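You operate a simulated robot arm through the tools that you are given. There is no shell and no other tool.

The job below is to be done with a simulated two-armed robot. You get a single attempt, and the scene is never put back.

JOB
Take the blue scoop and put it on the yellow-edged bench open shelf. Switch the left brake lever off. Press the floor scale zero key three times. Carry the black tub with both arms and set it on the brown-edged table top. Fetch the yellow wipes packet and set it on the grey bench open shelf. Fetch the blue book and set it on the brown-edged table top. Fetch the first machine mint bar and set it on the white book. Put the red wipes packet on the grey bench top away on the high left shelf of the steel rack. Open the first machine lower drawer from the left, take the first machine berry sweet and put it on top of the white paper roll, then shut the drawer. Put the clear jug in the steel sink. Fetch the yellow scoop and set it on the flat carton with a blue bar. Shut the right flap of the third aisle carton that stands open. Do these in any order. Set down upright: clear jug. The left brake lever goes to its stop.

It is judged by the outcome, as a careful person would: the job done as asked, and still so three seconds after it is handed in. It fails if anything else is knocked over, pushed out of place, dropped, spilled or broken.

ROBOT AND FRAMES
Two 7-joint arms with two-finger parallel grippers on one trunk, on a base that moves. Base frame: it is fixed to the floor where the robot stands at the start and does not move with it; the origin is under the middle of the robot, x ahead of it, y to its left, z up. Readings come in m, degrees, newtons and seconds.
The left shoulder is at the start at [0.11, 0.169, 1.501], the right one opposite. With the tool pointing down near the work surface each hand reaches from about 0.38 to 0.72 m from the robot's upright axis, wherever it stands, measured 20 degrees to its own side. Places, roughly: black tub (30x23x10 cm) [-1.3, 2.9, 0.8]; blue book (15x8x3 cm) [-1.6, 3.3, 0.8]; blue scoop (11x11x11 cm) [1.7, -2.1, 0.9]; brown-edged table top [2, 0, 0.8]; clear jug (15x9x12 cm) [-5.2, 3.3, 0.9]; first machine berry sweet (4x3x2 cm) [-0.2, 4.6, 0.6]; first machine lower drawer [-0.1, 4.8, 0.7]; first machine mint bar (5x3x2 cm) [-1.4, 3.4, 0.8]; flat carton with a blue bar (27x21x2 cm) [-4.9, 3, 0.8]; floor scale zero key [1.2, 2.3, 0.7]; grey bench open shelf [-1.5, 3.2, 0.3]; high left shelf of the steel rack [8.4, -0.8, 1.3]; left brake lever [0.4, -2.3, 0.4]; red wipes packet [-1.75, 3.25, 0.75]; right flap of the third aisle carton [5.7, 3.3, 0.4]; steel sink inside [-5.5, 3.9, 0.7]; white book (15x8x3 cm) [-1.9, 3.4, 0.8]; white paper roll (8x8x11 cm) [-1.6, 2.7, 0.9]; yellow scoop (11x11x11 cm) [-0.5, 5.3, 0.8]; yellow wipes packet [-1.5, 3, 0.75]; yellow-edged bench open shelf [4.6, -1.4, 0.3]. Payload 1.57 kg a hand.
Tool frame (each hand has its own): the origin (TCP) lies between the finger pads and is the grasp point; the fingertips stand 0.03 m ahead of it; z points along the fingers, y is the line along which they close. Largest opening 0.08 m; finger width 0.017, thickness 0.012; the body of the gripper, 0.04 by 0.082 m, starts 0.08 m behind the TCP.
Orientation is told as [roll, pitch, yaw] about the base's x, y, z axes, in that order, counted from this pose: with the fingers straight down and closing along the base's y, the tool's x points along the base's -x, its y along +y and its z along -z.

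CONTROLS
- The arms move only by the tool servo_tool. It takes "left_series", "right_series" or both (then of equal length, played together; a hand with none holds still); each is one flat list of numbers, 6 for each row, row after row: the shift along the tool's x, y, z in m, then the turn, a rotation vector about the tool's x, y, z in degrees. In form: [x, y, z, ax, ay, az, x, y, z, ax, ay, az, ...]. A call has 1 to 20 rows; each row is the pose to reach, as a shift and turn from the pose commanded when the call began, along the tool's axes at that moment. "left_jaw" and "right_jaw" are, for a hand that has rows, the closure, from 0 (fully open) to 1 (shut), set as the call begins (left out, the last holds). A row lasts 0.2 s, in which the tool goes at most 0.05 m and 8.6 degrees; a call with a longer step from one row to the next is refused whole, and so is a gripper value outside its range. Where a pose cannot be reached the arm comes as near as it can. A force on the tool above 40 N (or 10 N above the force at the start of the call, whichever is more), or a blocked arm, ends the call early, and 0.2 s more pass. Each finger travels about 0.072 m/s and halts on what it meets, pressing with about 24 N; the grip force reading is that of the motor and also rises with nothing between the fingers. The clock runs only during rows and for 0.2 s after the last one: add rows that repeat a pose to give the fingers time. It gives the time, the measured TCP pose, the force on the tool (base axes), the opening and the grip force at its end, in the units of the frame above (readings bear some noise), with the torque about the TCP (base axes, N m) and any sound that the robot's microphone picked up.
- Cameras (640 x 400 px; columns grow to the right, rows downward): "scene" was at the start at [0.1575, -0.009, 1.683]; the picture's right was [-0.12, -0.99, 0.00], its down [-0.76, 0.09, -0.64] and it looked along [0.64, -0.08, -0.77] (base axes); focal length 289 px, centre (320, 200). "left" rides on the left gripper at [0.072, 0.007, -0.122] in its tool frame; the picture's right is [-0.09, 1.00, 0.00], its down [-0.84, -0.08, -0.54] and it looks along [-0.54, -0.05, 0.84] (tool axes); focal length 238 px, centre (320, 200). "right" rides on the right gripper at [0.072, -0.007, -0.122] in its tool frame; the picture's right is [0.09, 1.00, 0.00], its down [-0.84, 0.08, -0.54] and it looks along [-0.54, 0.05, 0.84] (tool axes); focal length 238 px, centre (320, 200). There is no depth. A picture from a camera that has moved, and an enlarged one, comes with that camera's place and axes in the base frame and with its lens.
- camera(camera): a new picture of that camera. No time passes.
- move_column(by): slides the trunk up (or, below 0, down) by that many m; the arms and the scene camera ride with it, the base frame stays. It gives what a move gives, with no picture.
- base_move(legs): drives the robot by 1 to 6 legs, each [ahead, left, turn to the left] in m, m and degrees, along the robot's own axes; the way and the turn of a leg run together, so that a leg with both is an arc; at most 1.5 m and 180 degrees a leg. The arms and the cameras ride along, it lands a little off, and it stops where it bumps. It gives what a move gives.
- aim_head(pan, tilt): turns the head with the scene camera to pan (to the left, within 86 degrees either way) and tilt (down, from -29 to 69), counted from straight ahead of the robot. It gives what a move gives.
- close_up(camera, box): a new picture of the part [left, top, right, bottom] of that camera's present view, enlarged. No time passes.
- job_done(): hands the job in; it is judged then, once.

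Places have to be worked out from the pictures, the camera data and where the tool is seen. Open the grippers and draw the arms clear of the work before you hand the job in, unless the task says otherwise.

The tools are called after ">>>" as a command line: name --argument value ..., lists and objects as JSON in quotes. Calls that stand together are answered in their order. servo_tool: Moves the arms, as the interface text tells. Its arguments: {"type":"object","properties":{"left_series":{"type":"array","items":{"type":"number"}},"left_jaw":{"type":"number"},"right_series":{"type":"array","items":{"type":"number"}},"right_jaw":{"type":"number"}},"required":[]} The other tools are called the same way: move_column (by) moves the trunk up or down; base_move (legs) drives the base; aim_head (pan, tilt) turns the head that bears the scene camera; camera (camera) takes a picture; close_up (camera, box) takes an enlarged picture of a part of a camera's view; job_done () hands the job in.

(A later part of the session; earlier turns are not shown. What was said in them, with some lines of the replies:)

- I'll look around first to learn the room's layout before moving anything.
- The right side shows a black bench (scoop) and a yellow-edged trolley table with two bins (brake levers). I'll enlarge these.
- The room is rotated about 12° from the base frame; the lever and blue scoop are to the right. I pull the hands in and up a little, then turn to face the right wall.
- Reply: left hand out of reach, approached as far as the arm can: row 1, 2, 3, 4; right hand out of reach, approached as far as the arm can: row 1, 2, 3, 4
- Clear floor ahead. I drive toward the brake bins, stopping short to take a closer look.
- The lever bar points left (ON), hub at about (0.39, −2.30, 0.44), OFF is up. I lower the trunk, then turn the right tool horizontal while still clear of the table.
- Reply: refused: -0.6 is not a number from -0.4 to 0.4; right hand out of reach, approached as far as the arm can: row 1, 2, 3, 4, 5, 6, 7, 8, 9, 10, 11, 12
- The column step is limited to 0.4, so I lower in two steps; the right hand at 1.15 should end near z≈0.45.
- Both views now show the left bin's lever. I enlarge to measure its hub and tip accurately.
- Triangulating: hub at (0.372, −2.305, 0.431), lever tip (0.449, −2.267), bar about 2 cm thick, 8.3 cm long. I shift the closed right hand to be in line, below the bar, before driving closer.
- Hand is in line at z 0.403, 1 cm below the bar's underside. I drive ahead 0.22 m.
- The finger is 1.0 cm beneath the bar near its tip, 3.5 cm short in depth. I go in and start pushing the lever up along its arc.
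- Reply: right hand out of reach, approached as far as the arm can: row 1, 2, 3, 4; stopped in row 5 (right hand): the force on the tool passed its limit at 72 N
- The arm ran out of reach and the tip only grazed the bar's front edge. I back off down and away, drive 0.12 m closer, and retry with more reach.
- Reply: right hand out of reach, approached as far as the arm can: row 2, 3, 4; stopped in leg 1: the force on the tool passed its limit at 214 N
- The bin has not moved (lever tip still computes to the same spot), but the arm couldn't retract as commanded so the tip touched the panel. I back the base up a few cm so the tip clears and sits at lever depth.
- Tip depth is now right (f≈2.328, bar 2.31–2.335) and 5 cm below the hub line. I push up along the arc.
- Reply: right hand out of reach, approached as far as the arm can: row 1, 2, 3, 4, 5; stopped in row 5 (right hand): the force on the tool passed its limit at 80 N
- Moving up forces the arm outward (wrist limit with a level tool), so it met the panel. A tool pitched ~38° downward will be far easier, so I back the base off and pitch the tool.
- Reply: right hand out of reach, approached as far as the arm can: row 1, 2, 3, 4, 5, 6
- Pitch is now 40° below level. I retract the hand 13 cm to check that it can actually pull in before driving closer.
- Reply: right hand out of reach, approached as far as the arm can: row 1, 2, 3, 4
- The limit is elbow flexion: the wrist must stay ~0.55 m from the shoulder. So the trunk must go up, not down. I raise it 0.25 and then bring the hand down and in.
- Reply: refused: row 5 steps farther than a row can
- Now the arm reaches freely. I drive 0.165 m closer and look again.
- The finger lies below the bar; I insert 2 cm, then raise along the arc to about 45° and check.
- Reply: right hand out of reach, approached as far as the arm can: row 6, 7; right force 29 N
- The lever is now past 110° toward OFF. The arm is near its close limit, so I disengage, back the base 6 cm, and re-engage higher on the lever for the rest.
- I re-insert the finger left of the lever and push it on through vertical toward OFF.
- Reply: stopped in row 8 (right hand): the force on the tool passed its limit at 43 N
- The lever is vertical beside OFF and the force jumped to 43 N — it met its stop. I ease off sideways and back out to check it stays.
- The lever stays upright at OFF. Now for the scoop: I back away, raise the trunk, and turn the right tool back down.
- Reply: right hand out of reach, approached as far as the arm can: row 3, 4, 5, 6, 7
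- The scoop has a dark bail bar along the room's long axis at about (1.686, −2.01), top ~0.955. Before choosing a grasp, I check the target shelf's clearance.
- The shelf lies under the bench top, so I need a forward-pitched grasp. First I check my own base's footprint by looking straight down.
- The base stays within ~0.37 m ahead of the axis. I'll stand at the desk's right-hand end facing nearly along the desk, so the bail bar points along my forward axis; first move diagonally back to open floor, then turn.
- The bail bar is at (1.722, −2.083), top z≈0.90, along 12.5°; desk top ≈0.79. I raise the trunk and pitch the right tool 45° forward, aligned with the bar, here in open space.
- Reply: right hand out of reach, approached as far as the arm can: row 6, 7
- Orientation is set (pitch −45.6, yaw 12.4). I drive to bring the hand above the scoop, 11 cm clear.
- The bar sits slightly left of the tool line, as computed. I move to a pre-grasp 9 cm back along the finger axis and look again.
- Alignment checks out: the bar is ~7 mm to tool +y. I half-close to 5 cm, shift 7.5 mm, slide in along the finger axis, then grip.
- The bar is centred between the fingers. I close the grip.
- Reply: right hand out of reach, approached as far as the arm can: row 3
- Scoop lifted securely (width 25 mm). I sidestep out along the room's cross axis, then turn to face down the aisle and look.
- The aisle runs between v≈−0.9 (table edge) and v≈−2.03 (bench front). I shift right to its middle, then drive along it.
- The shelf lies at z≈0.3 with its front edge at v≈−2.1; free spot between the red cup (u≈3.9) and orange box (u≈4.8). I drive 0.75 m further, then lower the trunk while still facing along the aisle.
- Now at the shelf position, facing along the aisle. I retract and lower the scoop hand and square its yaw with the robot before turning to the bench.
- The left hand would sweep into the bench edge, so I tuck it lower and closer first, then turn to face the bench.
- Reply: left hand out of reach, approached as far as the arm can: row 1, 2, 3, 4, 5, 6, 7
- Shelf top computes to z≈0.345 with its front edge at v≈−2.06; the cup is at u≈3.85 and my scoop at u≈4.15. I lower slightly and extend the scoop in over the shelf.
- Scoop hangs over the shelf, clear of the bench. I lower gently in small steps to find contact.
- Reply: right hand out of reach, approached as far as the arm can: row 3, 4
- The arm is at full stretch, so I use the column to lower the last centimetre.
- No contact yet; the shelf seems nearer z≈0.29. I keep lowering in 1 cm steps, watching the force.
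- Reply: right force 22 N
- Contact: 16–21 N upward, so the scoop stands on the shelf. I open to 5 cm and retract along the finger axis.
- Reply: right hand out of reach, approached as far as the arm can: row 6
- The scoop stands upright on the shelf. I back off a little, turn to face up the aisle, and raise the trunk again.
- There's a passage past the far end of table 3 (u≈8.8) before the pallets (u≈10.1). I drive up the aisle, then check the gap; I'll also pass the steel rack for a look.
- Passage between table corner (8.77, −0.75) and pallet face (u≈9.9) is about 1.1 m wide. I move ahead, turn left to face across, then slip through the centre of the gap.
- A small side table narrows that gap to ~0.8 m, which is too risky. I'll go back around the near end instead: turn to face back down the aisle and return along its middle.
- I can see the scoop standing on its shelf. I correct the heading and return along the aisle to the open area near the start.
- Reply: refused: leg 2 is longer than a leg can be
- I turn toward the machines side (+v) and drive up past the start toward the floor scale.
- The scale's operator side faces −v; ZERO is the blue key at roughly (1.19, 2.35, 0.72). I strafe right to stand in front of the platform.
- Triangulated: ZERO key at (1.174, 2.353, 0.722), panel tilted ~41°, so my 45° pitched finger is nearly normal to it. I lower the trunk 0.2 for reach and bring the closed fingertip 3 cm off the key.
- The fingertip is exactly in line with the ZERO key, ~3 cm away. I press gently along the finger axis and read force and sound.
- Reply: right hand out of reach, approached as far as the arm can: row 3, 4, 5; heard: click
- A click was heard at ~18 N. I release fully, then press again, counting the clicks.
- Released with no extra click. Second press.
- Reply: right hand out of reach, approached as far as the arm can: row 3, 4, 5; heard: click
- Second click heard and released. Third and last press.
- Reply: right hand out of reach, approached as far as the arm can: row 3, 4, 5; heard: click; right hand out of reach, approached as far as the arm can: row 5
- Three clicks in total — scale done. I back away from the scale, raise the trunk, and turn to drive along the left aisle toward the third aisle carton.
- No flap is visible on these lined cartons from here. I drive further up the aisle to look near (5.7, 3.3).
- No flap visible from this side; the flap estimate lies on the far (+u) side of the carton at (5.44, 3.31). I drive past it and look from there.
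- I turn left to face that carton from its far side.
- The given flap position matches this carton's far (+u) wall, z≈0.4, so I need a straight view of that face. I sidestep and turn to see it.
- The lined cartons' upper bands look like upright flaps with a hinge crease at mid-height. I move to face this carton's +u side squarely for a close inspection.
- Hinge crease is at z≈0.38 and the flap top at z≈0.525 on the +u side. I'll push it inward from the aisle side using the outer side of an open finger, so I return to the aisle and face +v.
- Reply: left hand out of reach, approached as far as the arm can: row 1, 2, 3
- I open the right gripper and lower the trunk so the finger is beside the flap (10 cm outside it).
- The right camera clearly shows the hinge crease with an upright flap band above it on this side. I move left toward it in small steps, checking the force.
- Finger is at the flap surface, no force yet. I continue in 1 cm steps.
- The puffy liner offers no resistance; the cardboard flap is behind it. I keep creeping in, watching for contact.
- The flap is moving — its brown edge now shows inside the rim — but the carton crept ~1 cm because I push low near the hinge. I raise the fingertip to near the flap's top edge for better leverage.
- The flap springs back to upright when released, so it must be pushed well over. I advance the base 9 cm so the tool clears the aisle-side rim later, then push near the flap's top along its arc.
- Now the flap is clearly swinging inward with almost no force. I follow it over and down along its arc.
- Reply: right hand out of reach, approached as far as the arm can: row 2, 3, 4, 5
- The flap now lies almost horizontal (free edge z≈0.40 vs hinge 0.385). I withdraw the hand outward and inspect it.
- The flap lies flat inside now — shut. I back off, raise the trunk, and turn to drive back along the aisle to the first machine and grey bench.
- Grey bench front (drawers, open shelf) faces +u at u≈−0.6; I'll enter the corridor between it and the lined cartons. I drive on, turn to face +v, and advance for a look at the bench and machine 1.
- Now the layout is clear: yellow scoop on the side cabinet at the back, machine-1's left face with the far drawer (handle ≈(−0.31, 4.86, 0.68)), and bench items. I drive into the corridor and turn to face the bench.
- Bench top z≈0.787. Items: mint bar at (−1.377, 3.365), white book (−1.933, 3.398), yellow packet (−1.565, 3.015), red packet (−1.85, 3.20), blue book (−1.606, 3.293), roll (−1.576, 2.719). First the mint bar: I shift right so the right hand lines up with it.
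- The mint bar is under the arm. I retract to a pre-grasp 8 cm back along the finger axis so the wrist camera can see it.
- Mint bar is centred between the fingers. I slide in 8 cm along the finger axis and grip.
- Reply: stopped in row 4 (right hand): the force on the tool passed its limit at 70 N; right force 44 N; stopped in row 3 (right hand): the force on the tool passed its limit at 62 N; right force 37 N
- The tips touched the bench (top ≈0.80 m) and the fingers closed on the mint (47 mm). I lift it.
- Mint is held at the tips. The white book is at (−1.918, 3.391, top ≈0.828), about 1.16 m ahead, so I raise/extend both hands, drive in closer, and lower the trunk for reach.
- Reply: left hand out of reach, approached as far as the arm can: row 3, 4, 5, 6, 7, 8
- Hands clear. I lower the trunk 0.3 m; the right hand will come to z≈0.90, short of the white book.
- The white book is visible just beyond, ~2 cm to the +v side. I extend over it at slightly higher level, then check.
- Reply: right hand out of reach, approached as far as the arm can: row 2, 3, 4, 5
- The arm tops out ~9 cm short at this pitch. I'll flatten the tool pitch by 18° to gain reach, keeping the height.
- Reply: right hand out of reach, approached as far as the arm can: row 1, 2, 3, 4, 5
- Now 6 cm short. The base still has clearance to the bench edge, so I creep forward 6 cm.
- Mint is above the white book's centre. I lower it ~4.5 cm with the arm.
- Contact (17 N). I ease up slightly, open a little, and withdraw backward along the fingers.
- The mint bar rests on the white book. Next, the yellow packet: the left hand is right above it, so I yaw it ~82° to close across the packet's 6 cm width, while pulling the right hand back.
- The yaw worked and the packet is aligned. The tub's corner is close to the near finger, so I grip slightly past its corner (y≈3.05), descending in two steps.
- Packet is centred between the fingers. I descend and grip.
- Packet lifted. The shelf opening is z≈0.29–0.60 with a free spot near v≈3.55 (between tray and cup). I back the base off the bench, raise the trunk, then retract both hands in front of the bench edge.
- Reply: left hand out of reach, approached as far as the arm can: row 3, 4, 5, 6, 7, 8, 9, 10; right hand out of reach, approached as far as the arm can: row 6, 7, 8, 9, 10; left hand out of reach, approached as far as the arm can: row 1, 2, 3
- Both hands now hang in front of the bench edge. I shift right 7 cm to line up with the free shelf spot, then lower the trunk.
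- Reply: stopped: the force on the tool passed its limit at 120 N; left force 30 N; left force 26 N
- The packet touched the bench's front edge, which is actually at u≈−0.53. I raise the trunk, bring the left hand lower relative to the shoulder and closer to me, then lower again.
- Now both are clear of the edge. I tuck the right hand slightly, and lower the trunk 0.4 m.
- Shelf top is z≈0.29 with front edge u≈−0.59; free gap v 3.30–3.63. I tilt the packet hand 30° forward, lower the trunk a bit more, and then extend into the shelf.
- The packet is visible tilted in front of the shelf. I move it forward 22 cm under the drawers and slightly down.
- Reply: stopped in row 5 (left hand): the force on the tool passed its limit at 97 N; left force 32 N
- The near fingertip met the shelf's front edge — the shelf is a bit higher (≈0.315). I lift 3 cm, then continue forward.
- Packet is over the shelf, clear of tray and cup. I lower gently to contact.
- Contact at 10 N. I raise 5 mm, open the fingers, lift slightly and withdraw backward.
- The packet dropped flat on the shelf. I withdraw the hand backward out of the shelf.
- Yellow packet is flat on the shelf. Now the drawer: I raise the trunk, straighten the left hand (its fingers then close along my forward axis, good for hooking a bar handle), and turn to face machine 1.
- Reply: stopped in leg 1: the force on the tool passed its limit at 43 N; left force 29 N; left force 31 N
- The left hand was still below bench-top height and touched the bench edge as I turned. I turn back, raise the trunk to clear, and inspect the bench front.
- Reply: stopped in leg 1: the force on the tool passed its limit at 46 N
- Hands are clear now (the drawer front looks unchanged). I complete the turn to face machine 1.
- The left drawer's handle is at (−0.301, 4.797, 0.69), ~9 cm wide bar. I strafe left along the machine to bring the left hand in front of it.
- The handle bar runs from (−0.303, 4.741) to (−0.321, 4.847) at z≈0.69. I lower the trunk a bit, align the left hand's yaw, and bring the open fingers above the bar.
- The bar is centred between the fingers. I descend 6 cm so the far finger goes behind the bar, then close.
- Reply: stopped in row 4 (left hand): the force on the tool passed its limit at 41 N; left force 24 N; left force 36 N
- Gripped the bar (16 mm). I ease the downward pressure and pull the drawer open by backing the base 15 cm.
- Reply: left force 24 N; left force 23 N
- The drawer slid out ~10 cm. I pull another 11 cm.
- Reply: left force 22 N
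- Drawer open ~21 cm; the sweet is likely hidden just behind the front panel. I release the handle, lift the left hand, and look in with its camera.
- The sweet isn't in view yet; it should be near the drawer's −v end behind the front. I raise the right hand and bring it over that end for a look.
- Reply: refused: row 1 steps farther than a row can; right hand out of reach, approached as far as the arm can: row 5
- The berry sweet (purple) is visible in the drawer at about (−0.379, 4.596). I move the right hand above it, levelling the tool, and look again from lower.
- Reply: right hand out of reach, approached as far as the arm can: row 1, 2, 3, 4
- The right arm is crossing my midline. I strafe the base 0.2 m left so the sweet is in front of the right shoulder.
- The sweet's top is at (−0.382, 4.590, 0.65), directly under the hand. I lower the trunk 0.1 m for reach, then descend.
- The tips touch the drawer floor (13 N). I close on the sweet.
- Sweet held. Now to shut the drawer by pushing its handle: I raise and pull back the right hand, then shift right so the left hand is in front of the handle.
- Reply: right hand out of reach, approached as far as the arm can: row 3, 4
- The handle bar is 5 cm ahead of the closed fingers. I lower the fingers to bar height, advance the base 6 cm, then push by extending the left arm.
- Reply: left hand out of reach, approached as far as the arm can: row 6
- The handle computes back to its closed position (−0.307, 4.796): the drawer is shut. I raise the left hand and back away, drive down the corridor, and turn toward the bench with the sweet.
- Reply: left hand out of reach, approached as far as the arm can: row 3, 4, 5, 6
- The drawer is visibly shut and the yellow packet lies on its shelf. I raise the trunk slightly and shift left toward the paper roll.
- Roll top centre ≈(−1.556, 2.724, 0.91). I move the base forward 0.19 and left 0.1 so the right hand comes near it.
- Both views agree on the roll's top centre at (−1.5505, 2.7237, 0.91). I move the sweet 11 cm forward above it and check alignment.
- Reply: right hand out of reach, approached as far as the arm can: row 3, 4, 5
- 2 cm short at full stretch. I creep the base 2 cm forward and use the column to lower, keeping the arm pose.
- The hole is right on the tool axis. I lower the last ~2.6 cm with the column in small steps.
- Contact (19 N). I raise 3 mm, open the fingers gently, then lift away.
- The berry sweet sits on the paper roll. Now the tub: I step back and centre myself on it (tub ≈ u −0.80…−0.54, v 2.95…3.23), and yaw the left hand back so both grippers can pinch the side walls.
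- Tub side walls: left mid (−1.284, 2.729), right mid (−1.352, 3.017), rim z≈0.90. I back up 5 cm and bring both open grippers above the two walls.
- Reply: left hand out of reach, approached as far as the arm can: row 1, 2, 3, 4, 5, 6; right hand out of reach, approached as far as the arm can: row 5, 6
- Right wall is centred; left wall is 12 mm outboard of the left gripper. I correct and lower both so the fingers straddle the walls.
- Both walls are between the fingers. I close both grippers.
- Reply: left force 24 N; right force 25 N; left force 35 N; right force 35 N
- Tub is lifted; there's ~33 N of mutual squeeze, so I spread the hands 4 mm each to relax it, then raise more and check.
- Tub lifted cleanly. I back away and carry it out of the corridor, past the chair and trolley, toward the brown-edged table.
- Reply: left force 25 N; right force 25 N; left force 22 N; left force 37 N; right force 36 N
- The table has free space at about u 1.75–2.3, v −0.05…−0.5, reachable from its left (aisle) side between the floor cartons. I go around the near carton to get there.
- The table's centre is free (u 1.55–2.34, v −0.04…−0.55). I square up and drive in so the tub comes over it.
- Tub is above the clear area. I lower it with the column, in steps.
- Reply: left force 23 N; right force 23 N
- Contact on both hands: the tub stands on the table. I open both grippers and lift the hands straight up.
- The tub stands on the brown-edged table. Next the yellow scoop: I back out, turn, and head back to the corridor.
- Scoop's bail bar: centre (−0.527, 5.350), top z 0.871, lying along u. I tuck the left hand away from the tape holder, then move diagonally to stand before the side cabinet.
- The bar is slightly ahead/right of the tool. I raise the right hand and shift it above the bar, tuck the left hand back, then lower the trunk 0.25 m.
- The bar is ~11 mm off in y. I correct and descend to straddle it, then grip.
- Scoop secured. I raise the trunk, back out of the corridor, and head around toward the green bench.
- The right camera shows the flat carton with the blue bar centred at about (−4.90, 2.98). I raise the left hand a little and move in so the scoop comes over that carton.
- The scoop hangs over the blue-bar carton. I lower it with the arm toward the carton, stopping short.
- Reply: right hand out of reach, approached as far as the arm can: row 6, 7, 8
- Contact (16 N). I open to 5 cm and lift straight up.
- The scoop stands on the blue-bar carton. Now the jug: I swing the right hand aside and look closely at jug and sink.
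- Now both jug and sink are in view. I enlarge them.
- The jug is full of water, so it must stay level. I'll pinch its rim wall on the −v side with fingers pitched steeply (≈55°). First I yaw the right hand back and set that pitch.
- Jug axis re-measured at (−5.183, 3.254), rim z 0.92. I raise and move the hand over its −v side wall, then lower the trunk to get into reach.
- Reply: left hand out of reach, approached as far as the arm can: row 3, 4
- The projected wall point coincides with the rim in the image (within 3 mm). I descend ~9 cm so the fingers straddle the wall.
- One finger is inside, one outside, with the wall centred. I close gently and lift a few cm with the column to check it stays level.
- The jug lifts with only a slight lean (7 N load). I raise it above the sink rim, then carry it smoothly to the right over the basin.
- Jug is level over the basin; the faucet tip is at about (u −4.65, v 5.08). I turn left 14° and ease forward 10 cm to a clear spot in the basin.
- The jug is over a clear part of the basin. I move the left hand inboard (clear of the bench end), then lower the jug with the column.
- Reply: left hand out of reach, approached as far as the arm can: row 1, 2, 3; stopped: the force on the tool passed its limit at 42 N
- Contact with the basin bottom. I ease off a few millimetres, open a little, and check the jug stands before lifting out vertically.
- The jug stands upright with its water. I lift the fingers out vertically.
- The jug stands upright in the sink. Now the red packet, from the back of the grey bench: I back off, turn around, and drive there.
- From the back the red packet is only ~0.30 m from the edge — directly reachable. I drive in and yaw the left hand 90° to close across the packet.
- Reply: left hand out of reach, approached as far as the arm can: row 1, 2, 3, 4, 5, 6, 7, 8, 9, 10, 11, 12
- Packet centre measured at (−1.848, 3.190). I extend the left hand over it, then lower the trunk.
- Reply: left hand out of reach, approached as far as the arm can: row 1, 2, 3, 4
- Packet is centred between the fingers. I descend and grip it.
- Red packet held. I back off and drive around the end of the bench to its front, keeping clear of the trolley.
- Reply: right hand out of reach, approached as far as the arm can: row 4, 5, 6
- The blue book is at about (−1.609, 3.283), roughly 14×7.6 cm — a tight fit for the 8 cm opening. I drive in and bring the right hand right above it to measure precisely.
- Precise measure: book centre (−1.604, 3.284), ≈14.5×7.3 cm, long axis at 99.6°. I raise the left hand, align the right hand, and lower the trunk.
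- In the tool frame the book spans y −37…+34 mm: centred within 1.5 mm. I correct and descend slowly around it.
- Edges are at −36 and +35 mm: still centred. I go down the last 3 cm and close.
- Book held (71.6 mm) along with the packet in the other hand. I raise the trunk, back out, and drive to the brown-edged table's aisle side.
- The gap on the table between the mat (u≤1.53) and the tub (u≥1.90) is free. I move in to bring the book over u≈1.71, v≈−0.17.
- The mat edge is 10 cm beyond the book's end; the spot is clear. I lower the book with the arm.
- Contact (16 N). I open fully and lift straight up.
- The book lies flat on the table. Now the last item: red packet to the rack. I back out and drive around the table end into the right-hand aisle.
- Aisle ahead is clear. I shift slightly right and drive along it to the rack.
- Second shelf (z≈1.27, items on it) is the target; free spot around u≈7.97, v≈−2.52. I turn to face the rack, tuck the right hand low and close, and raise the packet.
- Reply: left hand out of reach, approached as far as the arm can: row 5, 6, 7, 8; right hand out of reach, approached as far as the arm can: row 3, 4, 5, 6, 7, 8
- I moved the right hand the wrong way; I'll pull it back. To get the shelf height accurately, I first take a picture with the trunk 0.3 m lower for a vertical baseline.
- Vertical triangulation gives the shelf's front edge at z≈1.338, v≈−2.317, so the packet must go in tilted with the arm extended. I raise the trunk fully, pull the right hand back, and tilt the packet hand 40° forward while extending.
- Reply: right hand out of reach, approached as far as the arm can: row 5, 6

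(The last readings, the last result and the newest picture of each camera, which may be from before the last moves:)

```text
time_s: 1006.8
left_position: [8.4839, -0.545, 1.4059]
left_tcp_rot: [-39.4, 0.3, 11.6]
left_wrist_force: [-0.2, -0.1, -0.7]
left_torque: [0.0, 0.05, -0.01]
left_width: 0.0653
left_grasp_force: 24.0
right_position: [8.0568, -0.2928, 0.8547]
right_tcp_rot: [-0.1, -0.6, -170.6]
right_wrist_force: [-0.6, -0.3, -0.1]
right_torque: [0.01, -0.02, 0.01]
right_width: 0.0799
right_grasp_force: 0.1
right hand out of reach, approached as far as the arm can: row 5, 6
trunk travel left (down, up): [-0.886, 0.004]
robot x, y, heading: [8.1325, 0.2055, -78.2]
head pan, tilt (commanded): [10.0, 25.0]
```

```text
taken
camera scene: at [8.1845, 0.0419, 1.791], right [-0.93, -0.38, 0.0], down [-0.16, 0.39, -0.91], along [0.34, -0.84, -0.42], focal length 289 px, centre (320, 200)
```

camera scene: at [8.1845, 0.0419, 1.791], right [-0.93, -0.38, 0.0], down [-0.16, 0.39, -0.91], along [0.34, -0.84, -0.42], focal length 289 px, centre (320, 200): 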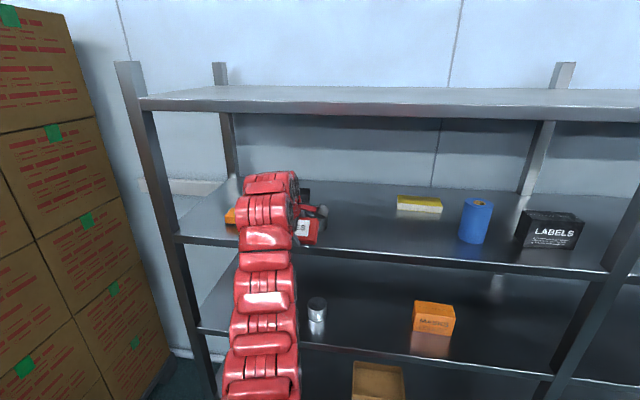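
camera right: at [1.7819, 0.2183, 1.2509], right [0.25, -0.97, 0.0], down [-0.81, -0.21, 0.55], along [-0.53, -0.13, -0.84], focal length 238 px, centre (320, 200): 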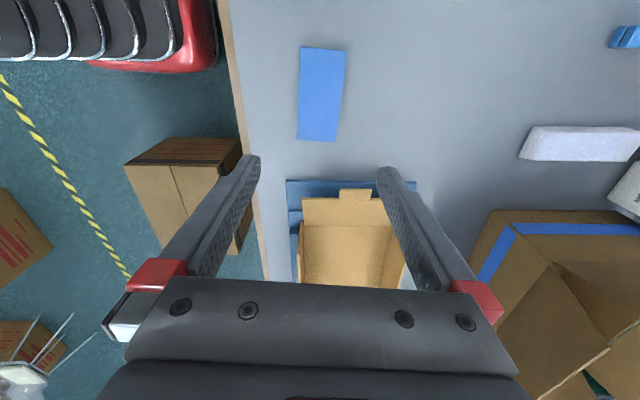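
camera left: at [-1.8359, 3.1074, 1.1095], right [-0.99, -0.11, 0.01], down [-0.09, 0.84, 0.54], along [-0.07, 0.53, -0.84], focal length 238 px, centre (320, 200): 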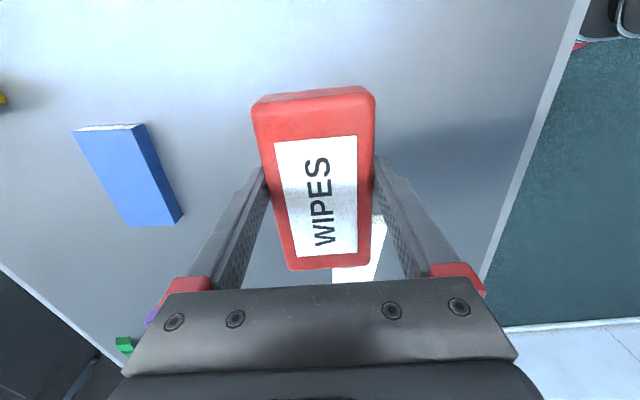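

The packet is up at z 1.406, just before the shelf edge. I back 5 cm, shift right to the free gap (u≈7.98), then move in.

>>> base_move --legs '[[-0.05, 0, 0], [0, -0.2, 0]]'

>>> camera --camera "scene"

>>> camera --camera "left"

```text
time_s: 1009.0
left_position: [8.2801, -0.5393, 1.4058]
left_tcp_rot: [-39.2, 0.3, 11.7]
left_wrist_force: [-1.0, 0.6, -1.4]
left_torque: [0.0, 0.04, -0.05]
left_width: 0.0652
left_grasp_force: 23.4
right_position: [7.8505, -0.286, 0.8556]
right_tcp_rot: [-0.1, -0.7, -170.5]
right_wrist_force: [0.1, 0.4, 0.5]
right_torque: [0.02, 0.0, 0.01]
right_width: 0.0799
right_grasp_force: 0.0
trunk travel left (down, up): [-0.886, 0.004]
robot x, y, heading: [7.9253, 0.213, -77.8]
head pan, tilt (commanded): [10.0, 25.0]
```

```text
taken
camera scene: at [7.9801, 0.0476, 1.7908], right [-0.93, -0.38, 0.0], down [-0.16, 0.39, -0.91], along [0.34, -0.84, -0.42], focal length 289 px, centre (320, 200)
```

scene: 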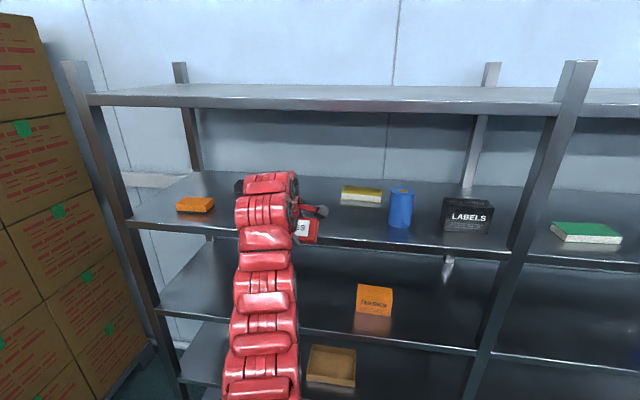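

```text
taken
camera left: at [8.1928, -0.4722, 1.4952], right [-0.07, 0.77, -0.63], down [0.76, 0.45, 0.46], along [0.64, -0.45, -0.62], focal length 238 px, centre (320, 200)
```

left: 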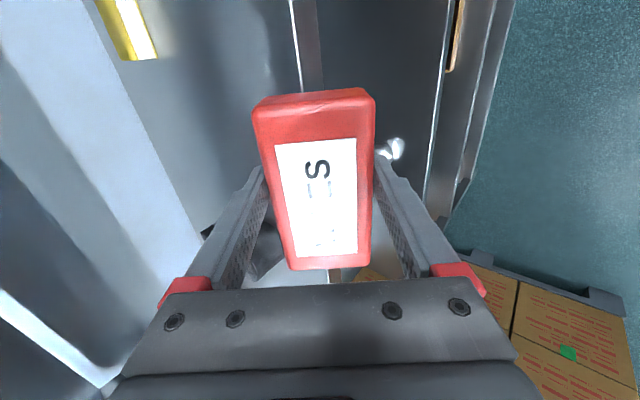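

>>> base_move --legs '[[0.115, 0, 0]]'

>>> close_up --camera "scene" --box '[180, 140, 440, 300]'

>>> camera --camera "left"

```text
time_s: 1010.2
left_position: [8.3007, -0.6458, 1.4086]
left_tcp_rot: [-39.3, 0.3, 11.9]
left_wrist_force: [0.3, -0.2, -1.5]
left_torque: [0.02, 0.03, 0.0]
left_width: 0.0653
left_grasp_force: 24.1
right_position: [7.8736, -0.3952, 0.8558]
right_tcp_rot: [0.0, -0.6, -170.4]
right_wrist_force: [-0.4, 0.8, 0.1]
right_torque: [-0.02, 0.01, 0.0]
right_width: 0.0801
right_grasp_force: 0.0
trunk travel left (down, up): [-0.886, 0.004]
robot x, y, heading: [7.9462, 0.1009, -77.8]
head pan, tilt (commanded): [10.0, 25.0]
```

```text
2.46 times, centred on (310, 220) of scene
camera zoom: at [8.0006, -0.0598, 1.7912], right [-0.93, -0.38, 0.0], down [-0.16, 0.39, -0.91], along [0.34, -0.84, -0.42], focal length 712 px, centre (345, 151)
```

zoom: 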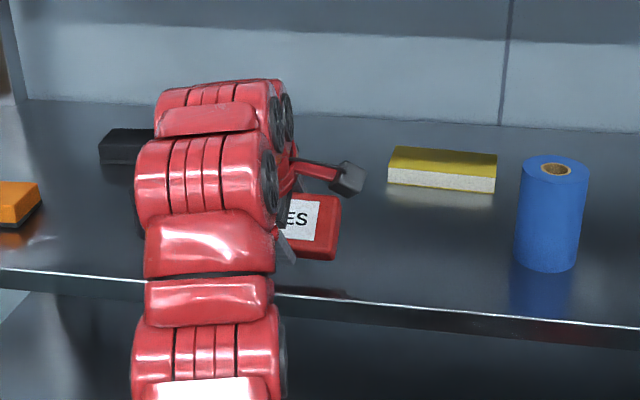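

```text
taken
camera left: at [8.2143, -0.5799, 1.4969], right [-0.07, 0.77, -0.63], down [0.76, 0.45, 0.46], along [0.64, -0.45, -0.62], focal length 238 px, centre (320, 200)
```

left: 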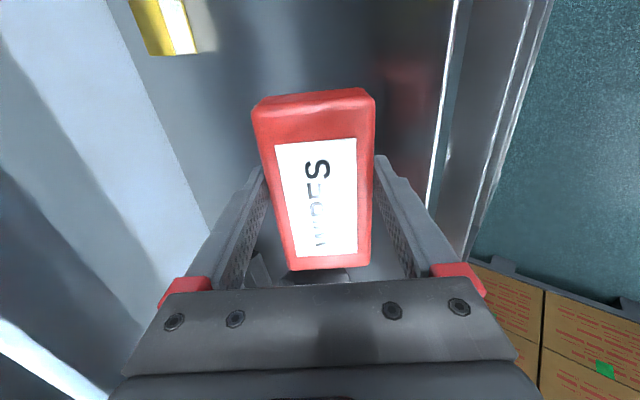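

Packet is over the shelf, clear of the cylinder and sponge. I lower it gently with the column.

>>> move_column --by -0.012

>>> move_column --by -0.007

>>> move_column --by -0.006

```text
time_s: 1010.8
left_position: [8.3018, -0.647, 1.3937]
left_tcp_rot: [-39.4, 0.3, 11.9]
left_wrist_force: [0.4, 0.0, -1.4]
left_torque: [0.03, 0.02, 0.02]
left_width: 0.0652
left_grasp_force: 23.7
right_position: [7.8746, -0.3967, 0.8439]
right_tcp_rot: [-0.1, -0.6, -170.3]
right_wrist_force: [-1.0, 0.9, 0.5]
right_torque: [-0.02, -0.01, -0.01]
right_width: 0.0801
right_grasp_force: 0.0
trunk travel left (down, up): [-0.874, 0.016]
robot x, y, heading: [7.9488, 0.1023, -77.8]
head pan, tilt (commanded): [10.0, 25.0]
```

```text
time_s: 1011.3
left_position: [8.3021, -0.648, 1.3916]
left_tcp_rot: [-39.7, 0.2, 11.9]
left_wrist_force: [3.1, -8.9, 18.5]
left_torque: [-0.09, -1.02, -0.23]
left_width: 0.0653
left_grasp_force: 24.1
right_position: [7.8744, -0.395, 0.8374]
right_tcp_rot: [0.0, -0.5, -170.4]
right_wrist_force: [-0.2, 0.6, -0.1]
right_torque: [-0.06, 0.01, -0.02]
right_width: 0.0799
right_grasp_force: 0.0
trunk travel left (down, up): [-0.867, 0.023]
robot x, y, heading: [7.9482, 0.1003, -78.2]
head pan, tilt (commanded): [10.0, 25.0]
```

```text
time_s: 1011.8
left_position: [8.3009, -0.6473, 1.3911]
left_tcp_rot: [-40.3, 0.2, 11.8]
left_wrist_force: [-2.4, 4.3, 6.5]
left_torque: [0.38, 0.12, 0.05]
left_width: 0.0653
left_grasp_force: 24.1
right_position: [7.8736, -0.3954, 0.8332]
right_tcp_rot: [0.0, -0.4, -170.4]
right_wrist_force: [0.4, -0.2, 0.2]
right_torque: [-0.05, -0.03, -0.01]
right_width: 0.0802
right_grasp_force: 0.1
trunk travel left (down, up): [-0.863, 0.027]
robot x, y, heading: [7.9481, 0.1018, -77.7]
head pan, tilt (commanded): [10.0, 25.0]
stopped: the force on the tool passed its limit at 44 N (the readings are from after the stop); the commanded pose is now the measured one
```

Contact with the shelf. I raise 5 mm and open the fingers so the packet settles flat.

>>> move_column --by 0.006

>>> servo_tool --left_series '[0, 0, 0, 0, 0, 0, 0, 0, 0, 0, 0, 0, 0, 0, 0, 0, 0, 0, 0, 0, 0, 0, 0, 0]' --left_jaw 0

>>> camera --camera "left"

>>> close_up --camera "scene" --box '[180, 140, 440, 300]'

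```text
time_s: 1012.3
left_position: [8.3023, -0.6479, 1.3956]
left_tcp_rot: [-40.1, 0.1, 11.9]
left_wrist_force: [-0.1, 0.0, -1.1]
left_torque: [-0.03, 0.03, -0.02]
left_width: 0.0654
left_grasp_force: 24.2
right_position: [7.8747, -0.3965, 0.8386]
right_tcp_rot: [-0.1, -0.6, -170.4]
right_wrist_force: [0.2, -0.8, 0.2]
right_torque: [0.0, 0.05, 0.03]
right_width: 0.0797
right_grasp_force: 0.2
trunk travel left (down, up): [-0.869, 0.021]
robot x, y, heading: [7.9482, 0.1001, -78.0]
head pan, tilt (commanded): [10.0, 25.0]
```

```text
time_s: 1013.3
left_position: [8.3021, -0.6485, 1.395]
left_tcp_rot: [-40.2, 0.2, 11.9]
left_wrist_force: [-0.6, 1.1, 3.4]
left_torque: [0.13, 0.04, -0.02]
left_width: 0.079
left_grasp_force: 0.1
right_position: [7.8735, -0.3959, 0.8395]
right_tcp_rot: [-0.2, -0.5, -170.4]
right_wrist_force: [0.2, -0.4, -0.5]
right_torque: [0.0, 0.0, 0.0]
right_width: 0.0801
right_grasp_force: 0.1
trunk travel left (down, up): [-0.869, 0.021]
robot x, y, heading: [7.9444, 0.1027, -78.0]
head pan, tilt (commanded): [10.0, 25.0]
```

```text
taken
camera left: at [8.2145, -0.5809, 1.4841], right [-0.07, 0.76, -0.64], down [0.76, 0.46, 0.46], along [0.65, -0.46, -0.61], focal length 238 px, centre (320, 200)
```

left: 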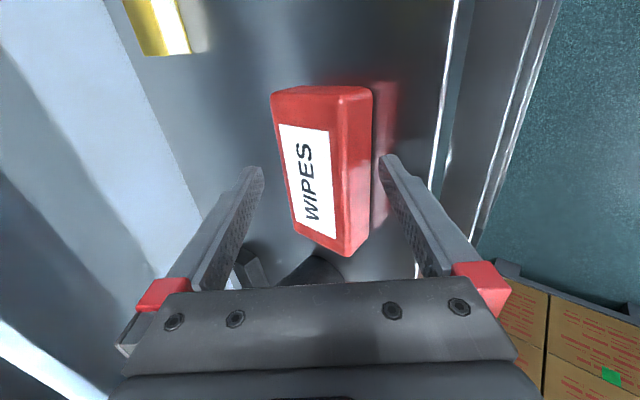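

```text
2.46 times, centred on (310, 220) of scene
camera zoom: at [8.0005, -0.0609, 1.7745], right [-0.93, -0.38, 0.0], down [-0.16, 0.39, -0.91], along [0.34, -0.84, -0.42], focal length 712 px, centre (345, 151)
```

zoom: 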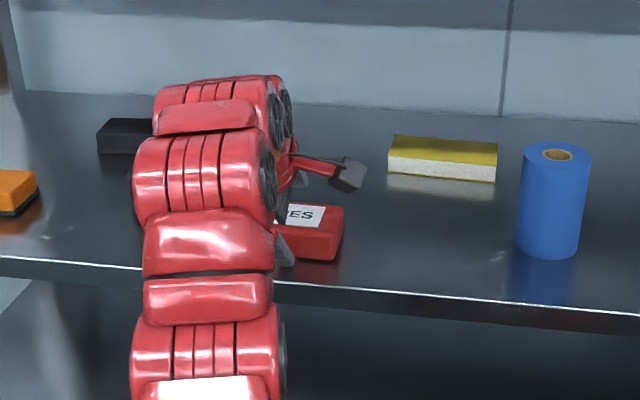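

The packet lies flat on the shelf. I raise slightly and back away from the rack.

>>> move_column --by 0.012

>>> base_move --legs '[[-0.3, 0, 0]]'

>>> camera --camera "scene"

>>> close_up --camera "scene" --box '[220, 150, 400, 260]'

```text
time_s: 1013.9
left_position: [8.3025, -0.649, 1.4077]
left_tcp_rot: [-40.2, 0.2, 11.9]
left_wrist_force: [-0.6, 0.2, -0.5]
left_torque: [0.04, -0.01, 0.0]
left_width: 0.0801
left_grasp_force: 0.1
right_position: [7.8742, -0.3949, 0.8506]
right_tcp_rot: [-0.1, -0.6, -170.3]
right_wrist_force: [0.4, -0.3, -0.5]
right_torque: [-0.03, -0.03, 0.03]
right_width: 0.08
right_grasp_force: 0.0
trunk travel left (down, up): [-0.881, 0.009]
robot x, y, heading: [7.9508, 0.1071, -77.8]
head pan, tilt (commanded): [10.0, 25.0]
```

```text
time_s: 1016.0
left_position: [8.2393, -0.3503, 1.4057]
left_tcp_rot: [-40.1, 0.2, 12.0]
left_wrist_force: [0.1, 0.0, -0.8]
left_torque: [-0.03, 0.0, 0.0]
left_width: 0.08
left_grasp_force: 0.0
right_position: [7.8107, -0.0991, 0.8503]
right_tcp_rot: [-0.2, -0.6, -170.3]
right_wrist_force: [-0.2, -0.4, -0.3]
right_torque: [-0.02, -0.01, -0.03]
right_width: 0.0803
right_grasp_force: 0.1
trunk travel left (down, up): [-0.881, 0.009]
robot x, y, heading: [7.887, 0.4014, -77.8]
head pan, tilt (commanded): [10.0, 25.0]
```

```text
taken
camera scene: at [7.9373, 0.2346, 1.7861], right [-0.93, -0.38, 0.0], down [-0.16, 0.39, -0.91], along [0.34, -0.84, -0.42], focal length 289 px, centre (320, 200)
```

scene: 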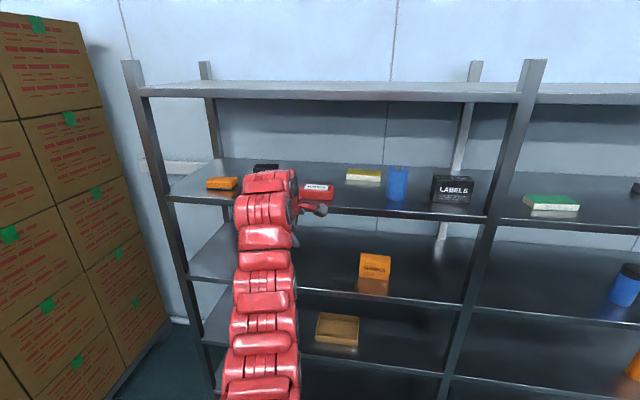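

```text
3.56 times, centred on (310, 205) of scene
camera zoom: at [7.9373, 0.2346, 1.7861], right [-0.93, -0.38, 0.0], down [-0.16, 0.39, -0.91], along [0.34, -0.84, -0.42], focal length 1029 px, centre (356, 182)
```

zoom: 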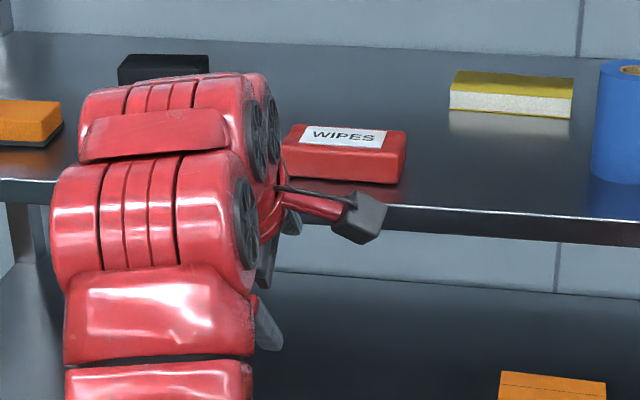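

The red packet is on the shelf. I shift aside to confirm that the neighbours (dark cylinder etc.) are undisturbed.

>>> base_move --legs '[[-0.1, 0.35, 0]]'

>>> aim_head --pan -12 --tilt 20

>>> camera --camera "scene"

```text
time_s: 1018.3
left_position: [8.5573, -0.1822, 1.4063]
left_tcp_rot: [-40.1, 0.2, 11.9]
left_wrist_force: [1.1, -0.2, -0.3]
left_torque: [0.02, -0.02, -0.03]
left_width: 0.0802
left_grasp_force: 0.2
right_position: [8.1297, 0.0704, 0.8502]
right_tcp_rot: [-0.1, -0.4, -170.5]
right_wrist_force: [-0.2, 0.2, -0.5]
right_torque: [0.06, -0.02, 0.0]
right_width: 0.0802
right_grasp_force: 0.1
trunk travel left (down, up): [-0.881, 0.009]
robot x, y, heading: [8.2027, 0.5695, -78.1]
head pan, tilt (commanded): [10.0, 25.0]
```

```text
time_s: 1019.2
left_position: [8.5592, -0.1813, 1.407]
left_tcp_rot: [-40.1, 0.1, 11.8]
left_wrist_force: [-0.2, -0.8, -0.1]
left_torque: [-0.02, 0.0, 0.0]
left_width: 0.08
left_grasp_force: 0.0
right_position: [8.1313, 0.07, 0.8515]
right_tcp_rot: [-0.2, -0.5, -170.5]
right_wrist_force: [0.3, -0.6, 0.2]
right_torque: [0.02, 0.01, 0.0]
right_width: 0.08
right_grasp_force: 0.0
trunk travel left (down, up): [-0.881, 0.009]
robot x, y, heading: [8.2071, 0.5672, -77.7]
head pan, tilt (commanded): [-12.0, 20.0]
```

```text
taken
camera scene: at [8.2238, 0.3979, 1.7945], right [-1.0, 0.0, 0.0], down [0.0, 0.34, -0.94], along [0.0, -0.94, -0.34], focal length 289 px, centre (320, 200)
```

scene: 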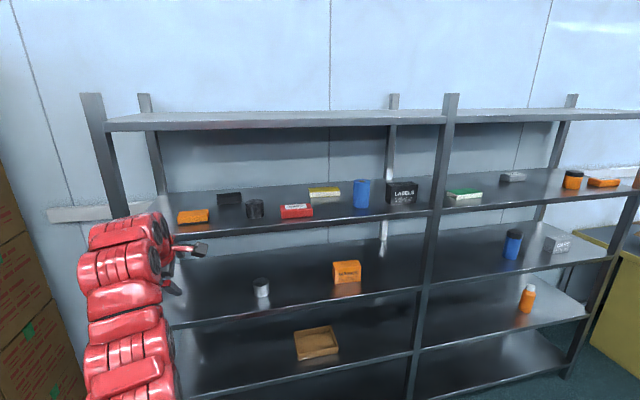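

All neighbours on the rack are undisturbed, every task is complete, both grippers are empty and open, and the arms are clear of the work. I hand the job in.

>>> job_done

```text
The job is handed in.
```

I've handed the job in with all twelve tasks done. I didn't go back at the end to re-check the brake lever or the carton flap. Both were in place when I last saw them.

- **Blue scoop:** it stands upright on the yellow-edged bench open shelf.
- **Left brake lever:** I pushed it from ON to OFF until it met its stop at vertical, and it stayed there when I let go.
- **Floor scale zero key:** I pressed it three times and heard a click each time.
- **Black tub:** I carried it with both arms to the brown-edged table top.
- **Yellow wipes packet:** it lies flat on the grey bench open shelf.
- **Blue book:** it lies flat on the brown-edged table top.
- **First machine mint bar:** it rests on the white book.
- **Red wipes packet:** it lies flat on the high left shelf of the steel rack, and the items around it look undisturbed.
- **Berry sweet:** it sits on top of the white paper roll, and the drawer is shut.
- **Clear jug:** it stands upright in the sink. It was full of water and I saw no spill.
- **Yellow scoop:** it stands on the flat carton with the blue bar.
- **Third aisle carton:** the right flap is folded in flat. It sprang back when I first pushed it, but stayed down once it was past upright.

A few contacts happened along the way:

- The third aisle carton slid about 1 cm while I pushed its flap.
- The gripper touched the brake bin's panel at about 214 N. The bin had not moved when I re-measured it.
- The yellow packet touched the grey bench's front edge at about 120 N, and the left hand brushed the bench once as I turned. I saw no change in the bench after either.

Both grippers are open and the arms are clear of the work.
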